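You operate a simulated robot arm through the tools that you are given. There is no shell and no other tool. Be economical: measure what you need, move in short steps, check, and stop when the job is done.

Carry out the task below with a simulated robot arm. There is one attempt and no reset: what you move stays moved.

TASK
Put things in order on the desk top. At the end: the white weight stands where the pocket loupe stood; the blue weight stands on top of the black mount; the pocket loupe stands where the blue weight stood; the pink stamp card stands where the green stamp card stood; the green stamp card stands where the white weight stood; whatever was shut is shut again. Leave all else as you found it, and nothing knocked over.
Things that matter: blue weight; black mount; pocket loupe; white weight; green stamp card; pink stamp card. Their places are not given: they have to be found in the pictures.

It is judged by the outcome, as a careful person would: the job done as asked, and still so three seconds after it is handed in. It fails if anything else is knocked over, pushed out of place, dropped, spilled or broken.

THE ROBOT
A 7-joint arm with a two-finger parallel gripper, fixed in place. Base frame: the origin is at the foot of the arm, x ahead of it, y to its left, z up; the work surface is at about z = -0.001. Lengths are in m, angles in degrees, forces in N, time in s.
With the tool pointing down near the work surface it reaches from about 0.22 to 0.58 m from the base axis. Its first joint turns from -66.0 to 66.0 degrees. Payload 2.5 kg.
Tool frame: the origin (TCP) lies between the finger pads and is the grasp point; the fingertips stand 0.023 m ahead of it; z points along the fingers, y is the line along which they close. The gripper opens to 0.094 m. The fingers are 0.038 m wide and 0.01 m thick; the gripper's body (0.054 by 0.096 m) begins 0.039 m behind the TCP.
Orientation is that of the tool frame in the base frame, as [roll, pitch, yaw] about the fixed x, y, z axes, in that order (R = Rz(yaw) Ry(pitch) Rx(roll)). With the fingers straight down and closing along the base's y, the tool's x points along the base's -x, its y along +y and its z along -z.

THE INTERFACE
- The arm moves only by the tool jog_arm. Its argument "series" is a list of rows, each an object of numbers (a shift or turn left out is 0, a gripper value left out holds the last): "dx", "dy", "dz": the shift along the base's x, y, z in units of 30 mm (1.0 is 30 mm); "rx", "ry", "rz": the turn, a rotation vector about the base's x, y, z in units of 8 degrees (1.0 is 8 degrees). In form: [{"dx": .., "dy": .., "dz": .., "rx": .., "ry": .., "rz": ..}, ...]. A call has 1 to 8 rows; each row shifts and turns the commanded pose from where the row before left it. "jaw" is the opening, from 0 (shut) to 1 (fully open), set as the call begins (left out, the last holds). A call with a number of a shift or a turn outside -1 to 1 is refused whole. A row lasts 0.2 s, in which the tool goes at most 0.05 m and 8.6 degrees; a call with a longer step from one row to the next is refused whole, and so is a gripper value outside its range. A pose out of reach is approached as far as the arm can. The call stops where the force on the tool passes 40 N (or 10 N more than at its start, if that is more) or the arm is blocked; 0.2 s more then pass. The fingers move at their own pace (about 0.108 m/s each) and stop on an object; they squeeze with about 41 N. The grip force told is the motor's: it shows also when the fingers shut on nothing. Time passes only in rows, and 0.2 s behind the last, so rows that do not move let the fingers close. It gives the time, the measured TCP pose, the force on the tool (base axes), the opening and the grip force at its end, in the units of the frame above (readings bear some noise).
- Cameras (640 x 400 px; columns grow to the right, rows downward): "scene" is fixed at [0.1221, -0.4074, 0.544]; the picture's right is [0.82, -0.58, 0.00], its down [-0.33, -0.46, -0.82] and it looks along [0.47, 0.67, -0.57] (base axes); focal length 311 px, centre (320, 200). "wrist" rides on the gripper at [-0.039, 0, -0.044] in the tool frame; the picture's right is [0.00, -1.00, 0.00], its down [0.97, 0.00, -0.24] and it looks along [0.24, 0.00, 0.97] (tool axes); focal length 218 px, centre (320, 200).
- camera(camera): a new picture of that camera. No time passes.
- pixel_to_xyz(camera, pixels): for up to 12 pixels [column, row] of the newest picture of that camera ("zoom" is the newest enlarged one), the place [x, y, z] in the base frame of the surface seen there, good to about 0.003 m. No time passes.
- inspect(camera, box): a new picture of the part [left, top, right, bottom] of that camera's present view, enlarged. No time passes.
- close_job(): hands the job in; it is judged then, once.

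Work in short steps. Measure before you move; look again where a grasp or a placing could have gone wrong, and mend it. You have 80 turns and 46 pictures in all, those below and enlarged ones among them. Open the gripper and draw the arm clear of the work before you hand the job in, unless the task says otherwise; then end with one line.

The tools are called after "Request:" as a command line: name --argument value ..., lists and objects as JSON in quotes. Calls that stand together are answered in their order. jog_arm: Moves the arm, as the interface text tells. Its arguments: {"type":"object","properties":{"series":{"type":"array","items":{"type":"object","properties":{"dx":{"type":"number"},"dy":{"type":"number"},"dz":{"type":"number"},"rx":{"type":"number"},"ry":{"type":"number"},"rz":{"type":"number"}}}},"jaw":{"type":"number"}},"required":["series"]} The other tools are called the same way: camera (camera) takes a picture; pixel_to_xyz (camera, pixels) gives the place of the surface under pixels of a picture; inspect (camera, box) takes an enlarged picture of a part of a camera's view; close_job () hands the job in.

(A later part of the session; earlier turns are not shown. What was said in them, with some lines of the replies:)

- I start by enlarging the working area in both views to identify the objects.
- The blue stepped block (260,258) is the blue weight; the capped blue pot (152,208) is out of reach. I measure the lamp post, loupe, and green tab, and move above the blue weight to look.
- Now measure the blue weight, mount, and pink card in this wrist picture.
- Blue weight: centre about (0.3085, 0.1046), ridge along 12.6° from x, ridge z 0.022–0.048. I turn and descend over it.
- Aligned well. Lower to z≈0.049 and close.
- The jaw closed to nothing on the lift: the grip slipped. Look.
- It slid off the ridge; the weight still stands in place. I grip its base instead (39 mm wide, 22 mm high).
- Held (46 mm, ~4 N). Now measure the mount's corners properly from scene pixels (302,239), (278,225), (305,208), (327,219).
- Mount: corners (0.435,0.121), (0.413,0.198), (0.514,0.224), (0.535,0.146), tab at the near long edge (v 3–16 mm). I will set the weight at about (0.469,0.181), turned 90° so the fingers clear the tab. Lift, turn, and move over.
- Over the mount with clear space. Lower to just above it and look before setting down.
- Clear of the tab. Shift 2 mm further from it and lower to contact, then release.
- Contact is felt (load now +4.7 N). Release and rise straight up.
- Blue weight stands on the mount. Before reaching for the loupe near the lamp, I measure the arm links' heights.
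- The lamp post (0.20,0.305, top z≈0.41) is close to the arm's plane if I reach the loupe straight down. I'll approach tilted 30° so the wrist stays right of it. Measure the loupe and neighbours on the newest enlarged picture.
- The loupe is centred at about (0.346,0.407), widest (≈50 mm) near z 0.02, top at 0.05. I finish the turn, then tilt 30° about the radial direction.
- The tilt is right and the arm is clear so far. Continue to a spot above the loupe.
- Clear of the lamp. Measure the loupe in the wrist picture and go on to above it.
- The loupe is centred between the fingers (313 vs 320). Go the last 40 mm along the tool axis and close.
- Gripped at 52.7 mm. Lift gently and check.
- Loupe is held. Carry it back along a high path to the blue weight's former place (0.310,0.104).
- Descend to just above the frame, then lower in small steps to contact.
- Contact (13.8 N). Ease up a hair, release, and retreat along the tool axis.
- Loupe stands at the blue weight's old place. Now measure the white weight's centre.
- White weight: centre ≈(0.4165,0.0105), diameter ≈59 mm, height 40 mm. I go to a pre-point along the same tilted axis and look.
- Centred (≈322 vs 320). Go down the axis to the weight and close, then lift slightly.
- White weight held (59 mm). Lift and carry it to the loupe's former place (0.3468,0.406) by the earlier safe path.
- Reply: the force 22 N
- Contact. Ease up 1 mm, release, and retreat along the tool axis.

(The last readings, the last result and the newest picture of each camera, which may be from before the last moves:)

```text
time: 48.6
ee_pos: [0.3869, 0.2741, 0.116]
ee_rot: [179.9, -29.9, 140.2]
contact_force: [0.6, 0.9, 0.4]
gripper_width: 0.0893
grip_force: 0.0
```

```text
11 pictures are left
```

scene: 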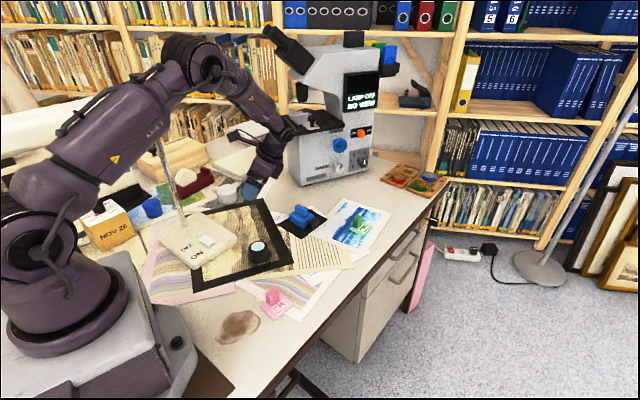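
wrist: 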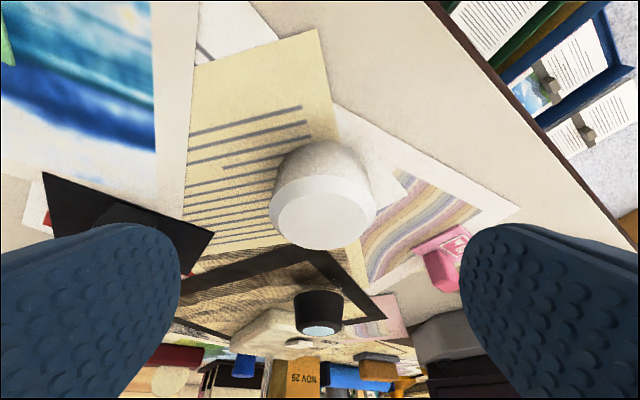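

White weight is in place. Now measure both stamp cards on an enlarged view, while undoing the tilt.

Request:
inspect --camera "scene" --box '[330, 200, 394, 250]'

Request:
pixel_to_xyz --camera "zoom" --pixels '[[320, 200], [280, 160], [270, 180], [300, 200], [350, 220]]'

Request:
jog_arm --series '[{"dy": -0.3, "dz": 0.3, "rx": -0.603, "ry": -0.718}, {"dy": -0.3, "dz": 0.3, "rx": -0.603, "ry": -0.718}, {"dy": -0.3, "dz": 0.3, "rx": -0.603, "ry": -0.718}, {"dy": -0.3, "dz": 0.3, "rx": -0.603, "ry": -0.718}]'

```text
8.00 times, centred on (362, 225) of scene
```

zoom: 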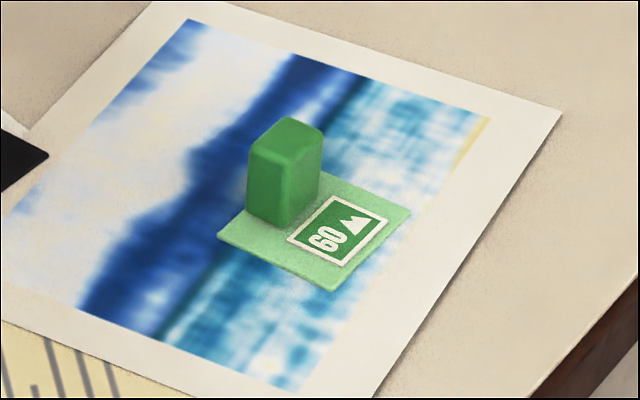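

```text
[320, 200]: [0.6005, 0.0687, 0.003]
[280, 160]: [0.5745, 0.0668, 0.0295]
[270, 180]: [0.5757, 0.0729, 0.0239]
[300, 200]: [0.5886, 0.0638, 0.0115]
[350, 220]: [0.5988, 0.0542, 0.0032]
```

```text
time: 49.6
ee_pos: [0.3864, 0.238, 0.1532]
ee_rot: [179.9, 0.1, 140.1]
contact_force: [-0.2, -0.3, 0.2]
gripper_width: 0.0892
grip_force: 0.0
```

Request:
pixel_to_xyz --camera "zoom" --pixels '[[222, 235], [332, 287], [407, 213], [330, 175], [286, 122], [255, 145], [290, 155], [318, 132], [284, 222], [318, 195], [250, 213], [287, 138]]'

Request:
inspect --camera "scene" --box '[244, 275, 308, 325]'

```text
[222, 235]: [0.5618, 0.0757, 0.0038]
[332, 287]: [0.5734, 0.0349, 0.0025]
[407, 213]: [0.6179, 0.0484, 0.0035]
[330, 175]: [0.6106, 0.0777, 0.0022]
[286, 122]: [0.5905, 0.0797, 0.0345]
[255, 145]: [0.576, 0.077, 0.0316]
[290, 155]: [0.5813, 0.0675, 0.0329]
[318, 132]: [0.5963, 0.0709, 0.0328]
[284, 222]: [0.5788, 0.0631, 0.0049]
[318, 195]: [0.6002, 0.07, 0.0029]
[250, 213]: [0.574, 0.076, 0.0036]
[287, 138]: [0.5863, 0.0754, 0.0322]
```

```text
8.00 times, centred on (276, 300) of scene
```

zoom: 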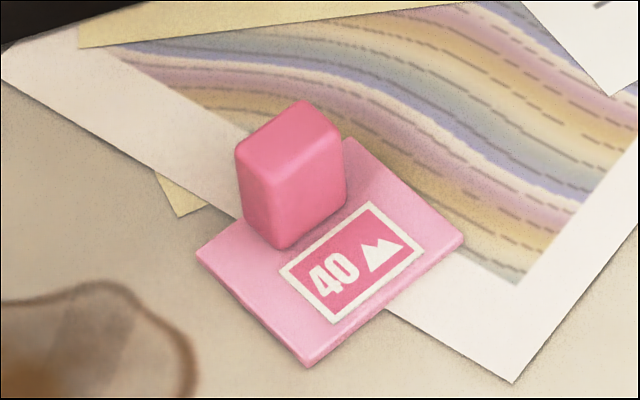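

Green card: centre ≈(0.590,0.062), tab centre ≈(0.586,0.074), along 17° from x. It lies at r≈0.59, so I turn the tool to 17° and tilt 20° outward. First I measure pink from the enlarged picture too.

Request:
pixel_to_xyz --camera "zoom" --pixels '[[202, 250], [308, 355], [457, 238], [352, 148], [300, 106], [242, 152], [282, 168], [340, 142], [284, 242], [342, 205], [246, 212], [290, 137]]'

Request:
jog_arm --series '[{"dx": 0.475, "dy": -0.66, "rz": 0.889}, {"dx": 0.475, "dy": -0.66, "rz": 0.889}, {"dx": 0.475, "dy": -0.66, "rz": 0.889}, {"dx": 0.475, "dy": -0.66, "rz": 0.889}, {"dx": 0.475, "dy": -0.66, "rz": 0.889}, {"dx": 0.475, "dy": -0.66, "rz": 0.889}, {"dx": 0.475, "dy": -0.66, "rz": 0.889}, {"dx": 0.475, "dy": -0.66, "rz": 0.889}]' --jaw 0.5

Request:
jog_arm --series '[{"dx": 0.7, "dy": -0.147, "dz": -0.6, "rx": 0.242, "ry": -0.797}, {"dx": 0.7, "dy": -0.147, "dz": -0.6, "rx": 0.242, "ry": -0.797}, {"dx": 0.7, "dy": -0.147, "dz": -0.6, "rx": 0.242, "ry": -0.797}]'

Request:
camera --camera "wrist"

```text
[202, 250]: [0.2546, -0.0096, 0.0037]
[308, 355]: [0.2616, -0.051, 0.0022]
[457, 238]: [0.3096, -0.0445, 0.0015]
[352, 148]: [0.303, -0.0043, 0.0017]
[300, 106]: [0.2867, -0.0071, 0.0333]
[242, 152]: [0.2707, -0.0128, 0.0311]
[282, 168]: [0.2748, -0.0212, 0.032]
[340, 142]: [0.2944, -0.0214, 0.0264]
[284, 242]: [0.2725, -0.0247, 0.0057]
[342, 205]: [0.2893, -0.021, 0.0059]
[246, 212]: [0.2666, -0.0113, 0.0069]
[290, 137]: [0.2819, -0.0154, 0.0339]
```

```text
time: 51.4
ee_pos: [0.5022, 0.0795, 0.1533]
ee_rot: [180.0, 0.1, -162.8]
contact_force: [0.2, -0.8, 0.0]
gripper_width: 0.047
grip_force: 0.1
```

```text
time: 52.2
ee_pos: [0.5643, 0.0664, 0.098]
ee_rot: [-180.0, 20.2, -163.0]
contact_force: [-0.3, -0.3, 1.0]
gripper_width: 0.0472
grip_force: 0.0
```

```text
8 pictures are left
```

wrist: 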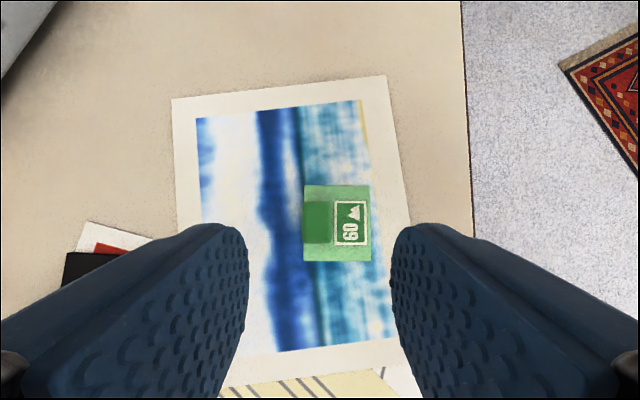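

Well aligned with the green tab (317,222). Refine its position, then go down the axis and grip.

Request:
pixel_to_xyz --camera "wrist" --pixels '[[317, 215], [317, 235], [306, 225], [328, 225], [305, 186], [370, 187], [371, 261], [305, 261]]'

Request:
jog_arm --series '[{"dx": 0.218, "dy": 0.07, "dz": -0.627}, {"dx": 0.218, "dy": 0.07, "dz": -0.627}]'

```text
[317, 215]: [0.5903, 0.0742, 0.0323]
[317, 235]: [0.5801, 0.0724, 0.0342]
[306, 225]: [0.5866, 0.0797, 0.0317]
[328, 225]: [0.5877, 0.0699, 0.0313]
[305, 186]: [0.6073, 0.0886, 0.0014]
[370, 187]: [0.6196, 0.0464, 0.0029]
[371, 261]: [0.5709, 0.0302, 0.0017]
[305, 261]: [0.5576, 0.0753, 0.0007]
```

```text
time: 52.8
ee_pos: [0.5769, 0.0699, 0.0606]
ee_rot: [179.9, 20.0, -162.9]
contact_force: [-0.3, 0.8, 0.0]
gripper_width: 0.0468
grip_force: 0.1
```

Request:
jog_arm --series '[{"dx": 0.16, "dy": 0.065, "dz": -0.46}, {"dx": 0.16, "dy": 0.065, "dz": -0.46}]'

Request:
jog_arm --series '[{}, {}, {}]' --jaw 0

Request:
jog_arm --series '[{"dz": 0.2}, {"dz": 0.4}, {"dz": 0.4}, {}]'

Request:
camera --camera "wrist"

```text
time: 53.4
ee_pos: [0.5863, 0.0754, 0.0332]
ee_rot: [179.9, 20.1, -163.0]
contact_force: [0.6, 0.3, -0.2]
gripper_width: 0.0471
grip_force: 0.1
```

```text
time: 54.2
ee_pos: [0.5871, 0.0743, 0.0329]
ee_rot: [-180.0, 19.9, -162.9]
contact_force: [-0.2, -0.1, 0.2]
gripper_width: 0.0156
grip_force: 40.9
```

```text
time: 55.2
ee_pos: [0.5862, 0.0739, 0.061]
ee_rot: [-180.0, 20.0, -163.0]
contact_force: [-0.4, -0.4, -0.1]
gripper_width: 0.0154
grip_force: 40.9
```

```text
7 pictures are left
```

wrist: 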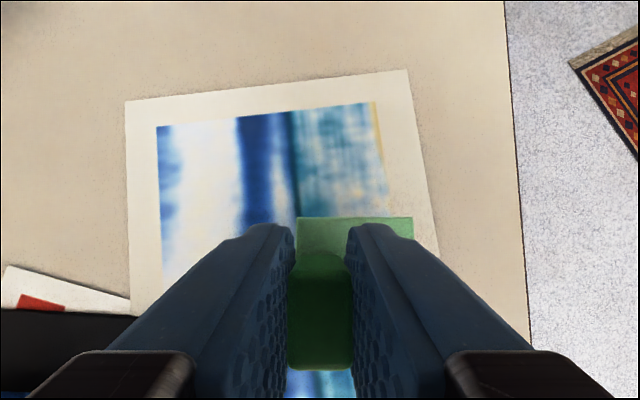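

Green card held. Carry it to the white weight's former place (card centre 0.4168,0.0105; TCP 0.4143,0.0237) and lower.

Request:
jog_arm --series '[{"dx": -0.4, "dy": -0.12, "dz": 0.6}, {"dx": -0.86, "dy": -0.26, "dz": 0.4}, {"dx": -0.9, "dy": -0.26}, {"dx": -0.9, "dy": -0.26}, {"dx": -0.9, "dy": -0.26}, {"dx": -0.9, "dy": -0.26}, {"dx": -0.88, "dy": -0.26}]'

Request:
jog_arm --series '[{"dz": -0.5}, {"dz": -0.5}, {"dz": -0.4}, {"dz": -0.25}, {"dz": -0.1}]'

Request:
inspect --camera "scene" --box '[270, 200, 370, 280]'

```text
time: 56.8
ee_pos: [0.4152, 0.0232, 0.0937]
ee_rot: [-180.0, 20.1, -162.9]
contact_force: [-0.1, 0.0, 0.2]
gripper_width: 0.0157
grip_force: 41.0
```

```text
time: 58.0
ee_pos: [0.4133, 0.0251, 0.041]
ee_rot: [-180.0, 20.2, -163.0]
contact_force: [-0.2, -1.3, -0.9]
gripper_width: 0.0156
grip_force: 41.2
```

```text
5.00 times, centred on (320, 240) of scene
```

zoom: 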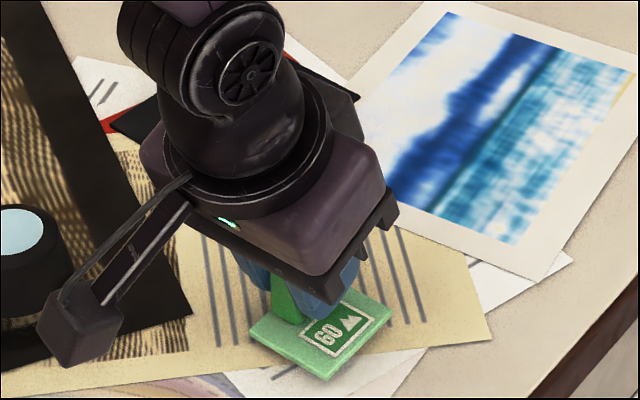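

Request:
pixel_to_xyz --camera "zoom" --pixels '[[80, 330], [70, 350], [100, 330], [25, 230], [300, 330], [370, 310]]'

Request:
jog_arm --series '[{"dz": -0.1}, {"dz": -0.07}, {"dz": -0.03}, {}]'

```text
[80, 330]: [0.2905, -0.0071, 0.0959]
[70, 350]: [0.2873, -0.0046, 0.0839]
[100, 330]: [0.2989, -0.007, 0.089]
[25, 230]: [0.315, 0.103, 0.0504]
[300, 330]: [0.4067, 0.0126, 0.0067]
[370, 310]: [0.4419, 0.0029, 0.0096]
```

```text
time: 59.0
ee_pos: [0.4132, 0.0248, 0.0343]
ee_rot: [-180.0, 20.0, -163.0]
contact_force: [-0.3, -0.7, 0.6]
gripper_width: 0.0157
grip_force: 40.9
```

The camera stub is at z≈0.08 over the pink card, clear. Lower on until contact.

Request:
jog_arm --series '[{"dz": -0.03}, {"dz": -0.03}, {}]'

```text
time: 59.8
ee_pos: [0.4155, 0.025, 0.0331]
ee_rot: [-180.0, 20.2, -162.9]
contact_force: [-6.7, 1.5, 22.5]
gripper_width: 0.0156
grip_force: 40.4
```

Contact. Ease, release, retreat along the axis, then check the view and the robot's own foot near the pink card.

Request:
jog_arm --series '[{"dz": 0.035}]'

Request:
jog_arm --series '[{}, {}]' --jaw 0.5

Request:
jog_arm --series '[{"dx": -0.15, "dy": -0.046, "dz": 0.43}, {"dx": -0.218, "dy": -0.066, "dz": 0.627}, {"dx": -0.218, "dy": -0.066, "dz": 0.627}, {"dx": -0.218, "dy": -0.066, "dz": 0.627}, {"dz": 0.7}]'

Request:
camera --camera "scene"

Request:
pixel_to_xyz --camera "scene" --pixels '[[185, 320], [193, 350], [165, 312], [120, 320], [185, 385], [150, 260], [175, 300], [272, 296]]'

```text
time: 60.2
ee_pos: [0.4139, 0.0242, 0.0321]
ee_rot: [-180.0, 20.1, -162.9]
contact_force: [1.5, 1.1, 8.9]
gripper_width: 0.0156
grip_force: 41.5
```

```text
time: 60.8
ee_pos: [0.4145, 0.0235, 0.0316]
ee_rot: [-179.9, 19.9, -162.9]
contact_force: [1.1, -0.6, 0.1]
gripper_width: 0.0472
grip_force: 0.1
```

```text
time: 62.0
ee_pos: [0.3913, 0.0177, 0.1234]
ee_rot: [-179.9, 20.0, -163.0]
contact_force: [-0.2, -0.5, 0.2]
gripper_width: 0.0471
grip_force: 0.1
```

```text
5 pictures are left
```

scene: 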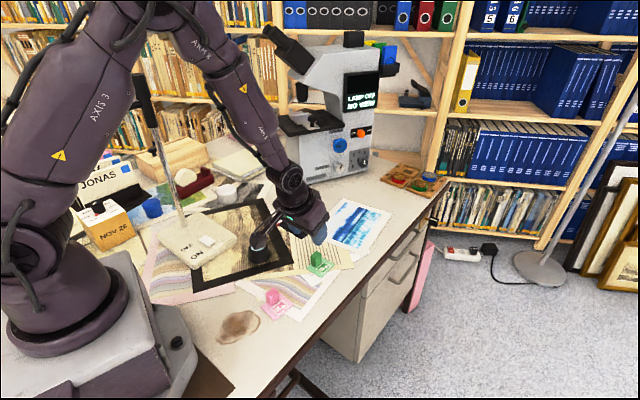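

```text
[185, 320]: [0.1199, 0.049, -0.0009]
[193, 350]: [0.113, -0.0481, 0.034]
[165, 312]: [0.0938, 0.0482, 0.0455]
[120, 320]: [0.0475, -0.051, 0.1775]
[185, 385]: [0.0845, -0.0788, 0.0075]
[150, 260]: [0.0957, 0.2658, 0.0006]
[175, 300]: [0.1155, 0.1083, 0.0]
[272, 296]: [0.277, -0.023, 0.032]
```

Green card stands in place. Reduce the tilt to 11° (so it works both at the pink card's near place and green's far place), turn to pink's 7°, and move above its tab (0.281,−0.0155).

Request:
jog_arm --series '[{"dx": -0.824, "dy": -0.232, "dz": -0.145, "rx": -0.164, "ry": 0.538}, {"dx": -0.824, "dy": -0.232, "dz": -0.145, "rx": -0.164, "ry": 0.538}, {"dx": -0.824, "dy": -0.232, "dz": -0.145, "rz": -0.62}, {"dx": -0.824, "dy": -0.232, "dz": -0.145, "rz": -0.62}, {"dx": -0.824, "dy": -0.232, "dz": -0.145}]'

Request:
camera --camera "wrist"

```text
time: 63.2
ee_pos: [0.2655, -0.019, 0.1028]
ee_rot: [-180.0, 11.0, -173.0]
contact_force: [1.4, -0.3, 0.2]
gripper_width: 0.0467
grip_force: 0.1
```

```text
4 pictures are left
```

wrist: 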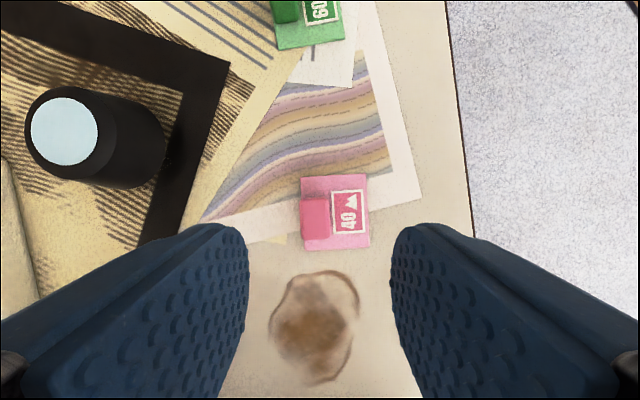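

Request:
pixel_to_xyz --camera "wrist" --pixels '[[303, 179], [364, 176], [367, 245], [305, 249], [315, 212], [315, 235], [304, 220], [326, 220], [315, 203]]'

```text
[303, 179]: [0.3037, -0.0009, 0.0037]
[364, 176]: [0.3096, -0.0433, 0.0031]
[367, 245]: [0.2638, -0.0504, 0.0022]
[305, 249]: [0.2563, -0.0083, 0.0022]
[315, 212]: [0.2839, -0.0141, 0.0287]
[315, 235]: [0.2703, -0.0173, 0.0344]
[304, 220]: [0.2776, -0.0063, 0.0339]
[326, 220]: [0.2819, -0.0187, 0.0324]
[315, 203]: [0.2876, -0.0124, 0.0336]
```

Pink: yaw ≈8.8°, tab ≈(0.281,−0.0135). Go down on it, close, and lift a little.

Request:
jog_arm --series '[{"dx": 0.12, "dy": 0.038, "dz": -0.575, "rz": 0.075}, {"dx": 0.12, "dy": 0.038, "dz": -0.575, "rz": 0.075}, {"dx": 0.12, "dy": 0.038, "dz": -0.575, "rz": 0.075}, {"dx": 0.12, "dy": 0.038, "dz": -0.5}, {}]'

Request:
jog_arm --series '[{}, {}, {}]' --jaw 0

```text
time: 64.4
ee_pos: [0.2811, -0.014, 0.036]
ee_rot: [179.9, 11.2, -171.2]
contact_force: [-0.2, 0.7, -0.8]
gripper_width: 0.0471
grip_force: 0.0
```

```text
time: 65.2
ee_pos: [0.2814, -0.0134, 0.0359]
ee_rot: [-179.9, 11.0, -171.2]
contact_force: [0.5, -0.2, 0.1]
gripper_width: 0.0158
grip_force: 41.2
```

Gripped at 15.8 mm. Lift and carry over to green's former place (TCP 0.5856,0.0735 with a turn to 17°).

Request:
jog_arm --series '[{"dz": 0.4}, {"dz": 0.85}, {"dz": 0.85}, {"dx": 0.923, "dy": 0.264}, {"dx": 0.923, "dy": 0.264}, {"dx": 0.923, "dy": 0.264}, {"dx": 0.923, "dy": 0.264}, {"dx": 0.923, "dy": 0.264}]'

Request:
jog_arm --series '[{"dx": 0.923, "dy": 0.264, "rz": 0.168}, {"dx": 0.923, "dy": 0.264, "rz": 0.168}, {"dx": 0.923, "dy": 0.264, "rz": 0.168}, {"dx": 0.923, "dy": 0.264, "rz": 0.168}, {"dx": 0.923, "dy": 0.264, "rz": 0.168}, {"dx": 0.923, "dy": 0.264, "rz": 0.168}, {}]'

Request:
jog_arm --series '[{"dz": -0.5}, {"dz": -0.5}, {"dz": -0.5}, {"dz": -0.3}, {"dz": -0.1}, {}]'

```text
time: 67.0
ee_pos: [0.4194, 0.0245, 0.0983]
ee_rot: [-179.9, 11.0, -171.0]
contact_force: [-0.6, -0.7, 0.1]
gripper_width: 0.0158
grip_force: 41.2
```

```text
time: 68.6
ee_pos: [0.5878, 0.0708, 0.096]
ee_rot: [180.0, 11.0, -163.0]
contact_force: [-0.2, 0.4, -0.4]
gripper_width: 0.0156
grip_force: 40.8
```

```text
time: 70.0
ee_pos: [0.5863, 0.0742, 0.0402]
ee_rot: [180.0, 11.1, -163.0]
contact_force: [-0.9, -0.2, -0.9]
gripper_width: 0.0156
grip_force: 40.7
```

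Request:
jog_arm --series '[{"dz": -0.05}, {"dz": -0.04}, {"dz": -0.03}, {}]'

Request:
inspect --camera "scene" --box '[320, 190, 400, 250]'

```text
time: 71.0
ee_pos: [0.585, 0.0736, 0.0383]
ee_rot: [180.0, 11.1, -163.0]
contact_force: [0.0, -0.2, -0.1]
gripper_width: 0.0158
grip_force: 41.5
```

```text
6.67 times, centred on (360, 220) of scene
```

zoom: 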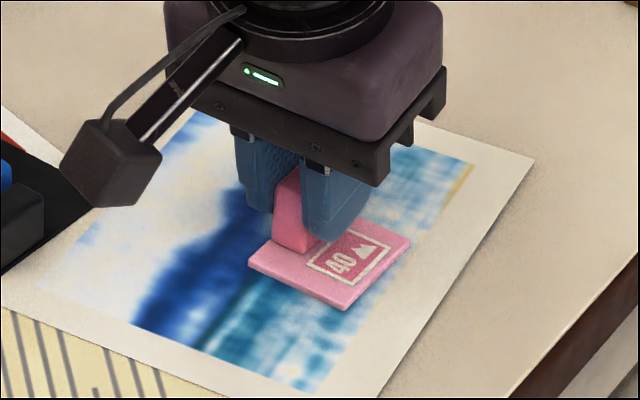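

Flat and in the right place, just above the paper. Lower on in small steps.

Request:
jog_arm --series '[{"dz": -0.03}, {"dz": -0.03}, {}]'

```text
time: 71.8
ee_pos: [0.5867, 0.0728, 0.0354]
ee_rot: [-179.9, 10.9, -163.0]
contact_force: [0.7, -0.5, -0.6]
gripper_width: 0.0157
grip_force: 41.3
```

Request:
jog_arm --series '[{"dz": -0.03}, {}]'

```text
time: 72.4
ee_pos: [0.5865, 0.0726, 0.035]
ee_rot: [-180.0, 11.0, -163.1]
contact_force: [-0.1, 0.3, -0.2]
gripper_width: 0.0156
grip_force: 40.8
```

Request:
jog_arm --series '[{"dz": -0.03}, {}]'

```text
time: 73.0
ee_pos: [0.5868, 0.0737, 0.0358]
ee_rot: [-180.0, 11.1, -163.1]
contact_force: [-2.3, 0.4, 9.0]
gripper_width: 0.0158
grip_force: 41.5
```

Contact (9 N). Release, retreat along the axis and draw clear.

Request:
jog_arm --series '[{}, {}]' --jaw 0.5

Request:
jog_arm --series '[{"dx": -0.09, "dy": -0.025, "dz": 0.5}, {"dx": -0.12, "dy": -0.035, "dz": 0.65}, {"dx": -0.12, "dy": -0.035, "dz": 0.65}, {"dx": -0.12, "dy": -0.035, "dz": 0.65}, {"dx": -0.4, "dz": 0.8}, {"dx": -0.4, "dz": 0.8}, {"dx": -0.6, "dz": 0.8}, {"dx": -0.6, "dz": 0.8}]'

Request:
jog_arm --series '[{"dx": -0.6, "dz": 0.8}, {"dx": -0.6, "dz": 0.8}, {"dx": -0.6, "dz": 0.8}, {}]'

Request:
camera --camera "scene"

Request:
inspect --camera "scene" --box '[200, 160, 400, 310]'

```text
time: 73.6
ee_pos: [0.5856, 0.0741, 0.0341]
ee_rot: [180.0, 11.1, -162.9]
contact_force: [0.2, 0.4, 0.8]
gripper_width: 0.0471
grip_force: 0.0
```

```text
time: 75.4
ee_pos: [0.514, 0.0689, 0.2067]
ee_rot: [-180.0, 11.0, -163.1]
contact_force: [-0.2, 0.3, -0.8]
gripper_width: 0.047
grip_force: 0.0
```

```text
time: 76.4
ee_pos: [0.4603, 0.0672, 0.2758]
ee_rot: [-180.0, 11.0, -163.2]
contact_force: [-0.3, 0.0, -0.4]
gripper_width: 0.0472
grip_force: 0.1
```

```text
2 pictures are left
```

scene: 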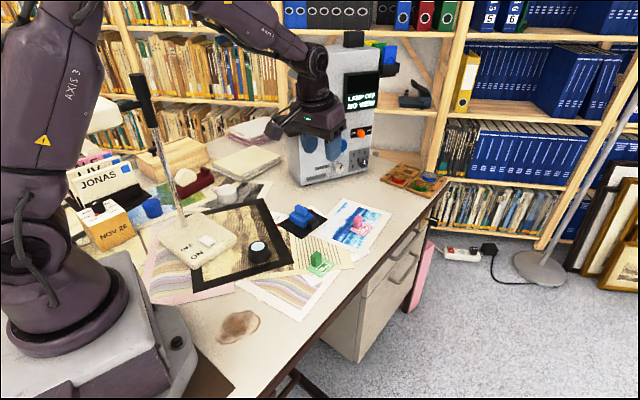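

```text
2.67 times, centred on (300, 235) of scene
```

zoom: 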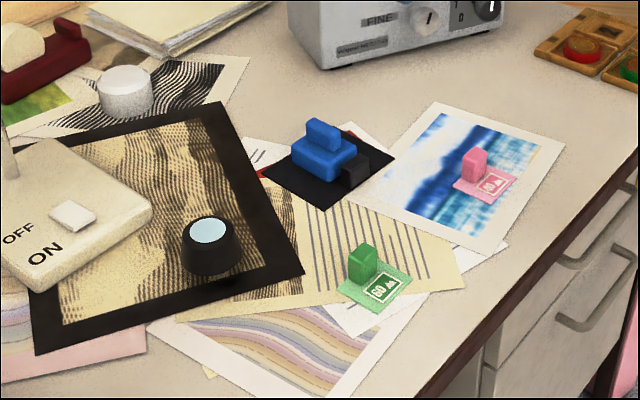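

All five things stand in their places, nothing was disturbed, and nothing had to be opened. I open the gripper fully and hand in.

Request:
jog_arm --series '[{}, {}]' --jaw 1

Request:
close_job

```text
time: 77.0
ee_pos: [0.4604, 0.0689, 0.2756]
ee_rot: [-179.9, 11.0, -163.1]
contact_force: [0.0, 0.3, -0.3]
gripper_width: 0.0939
grip_force: 0.0
```

```text
The job is handed in.
```

The job is handed in: in the last picture the blue weight stands on the black mount, the loupe, white weight and both stamp cards stand in their new places, nothing was knocked over, and nothing had to be opened.
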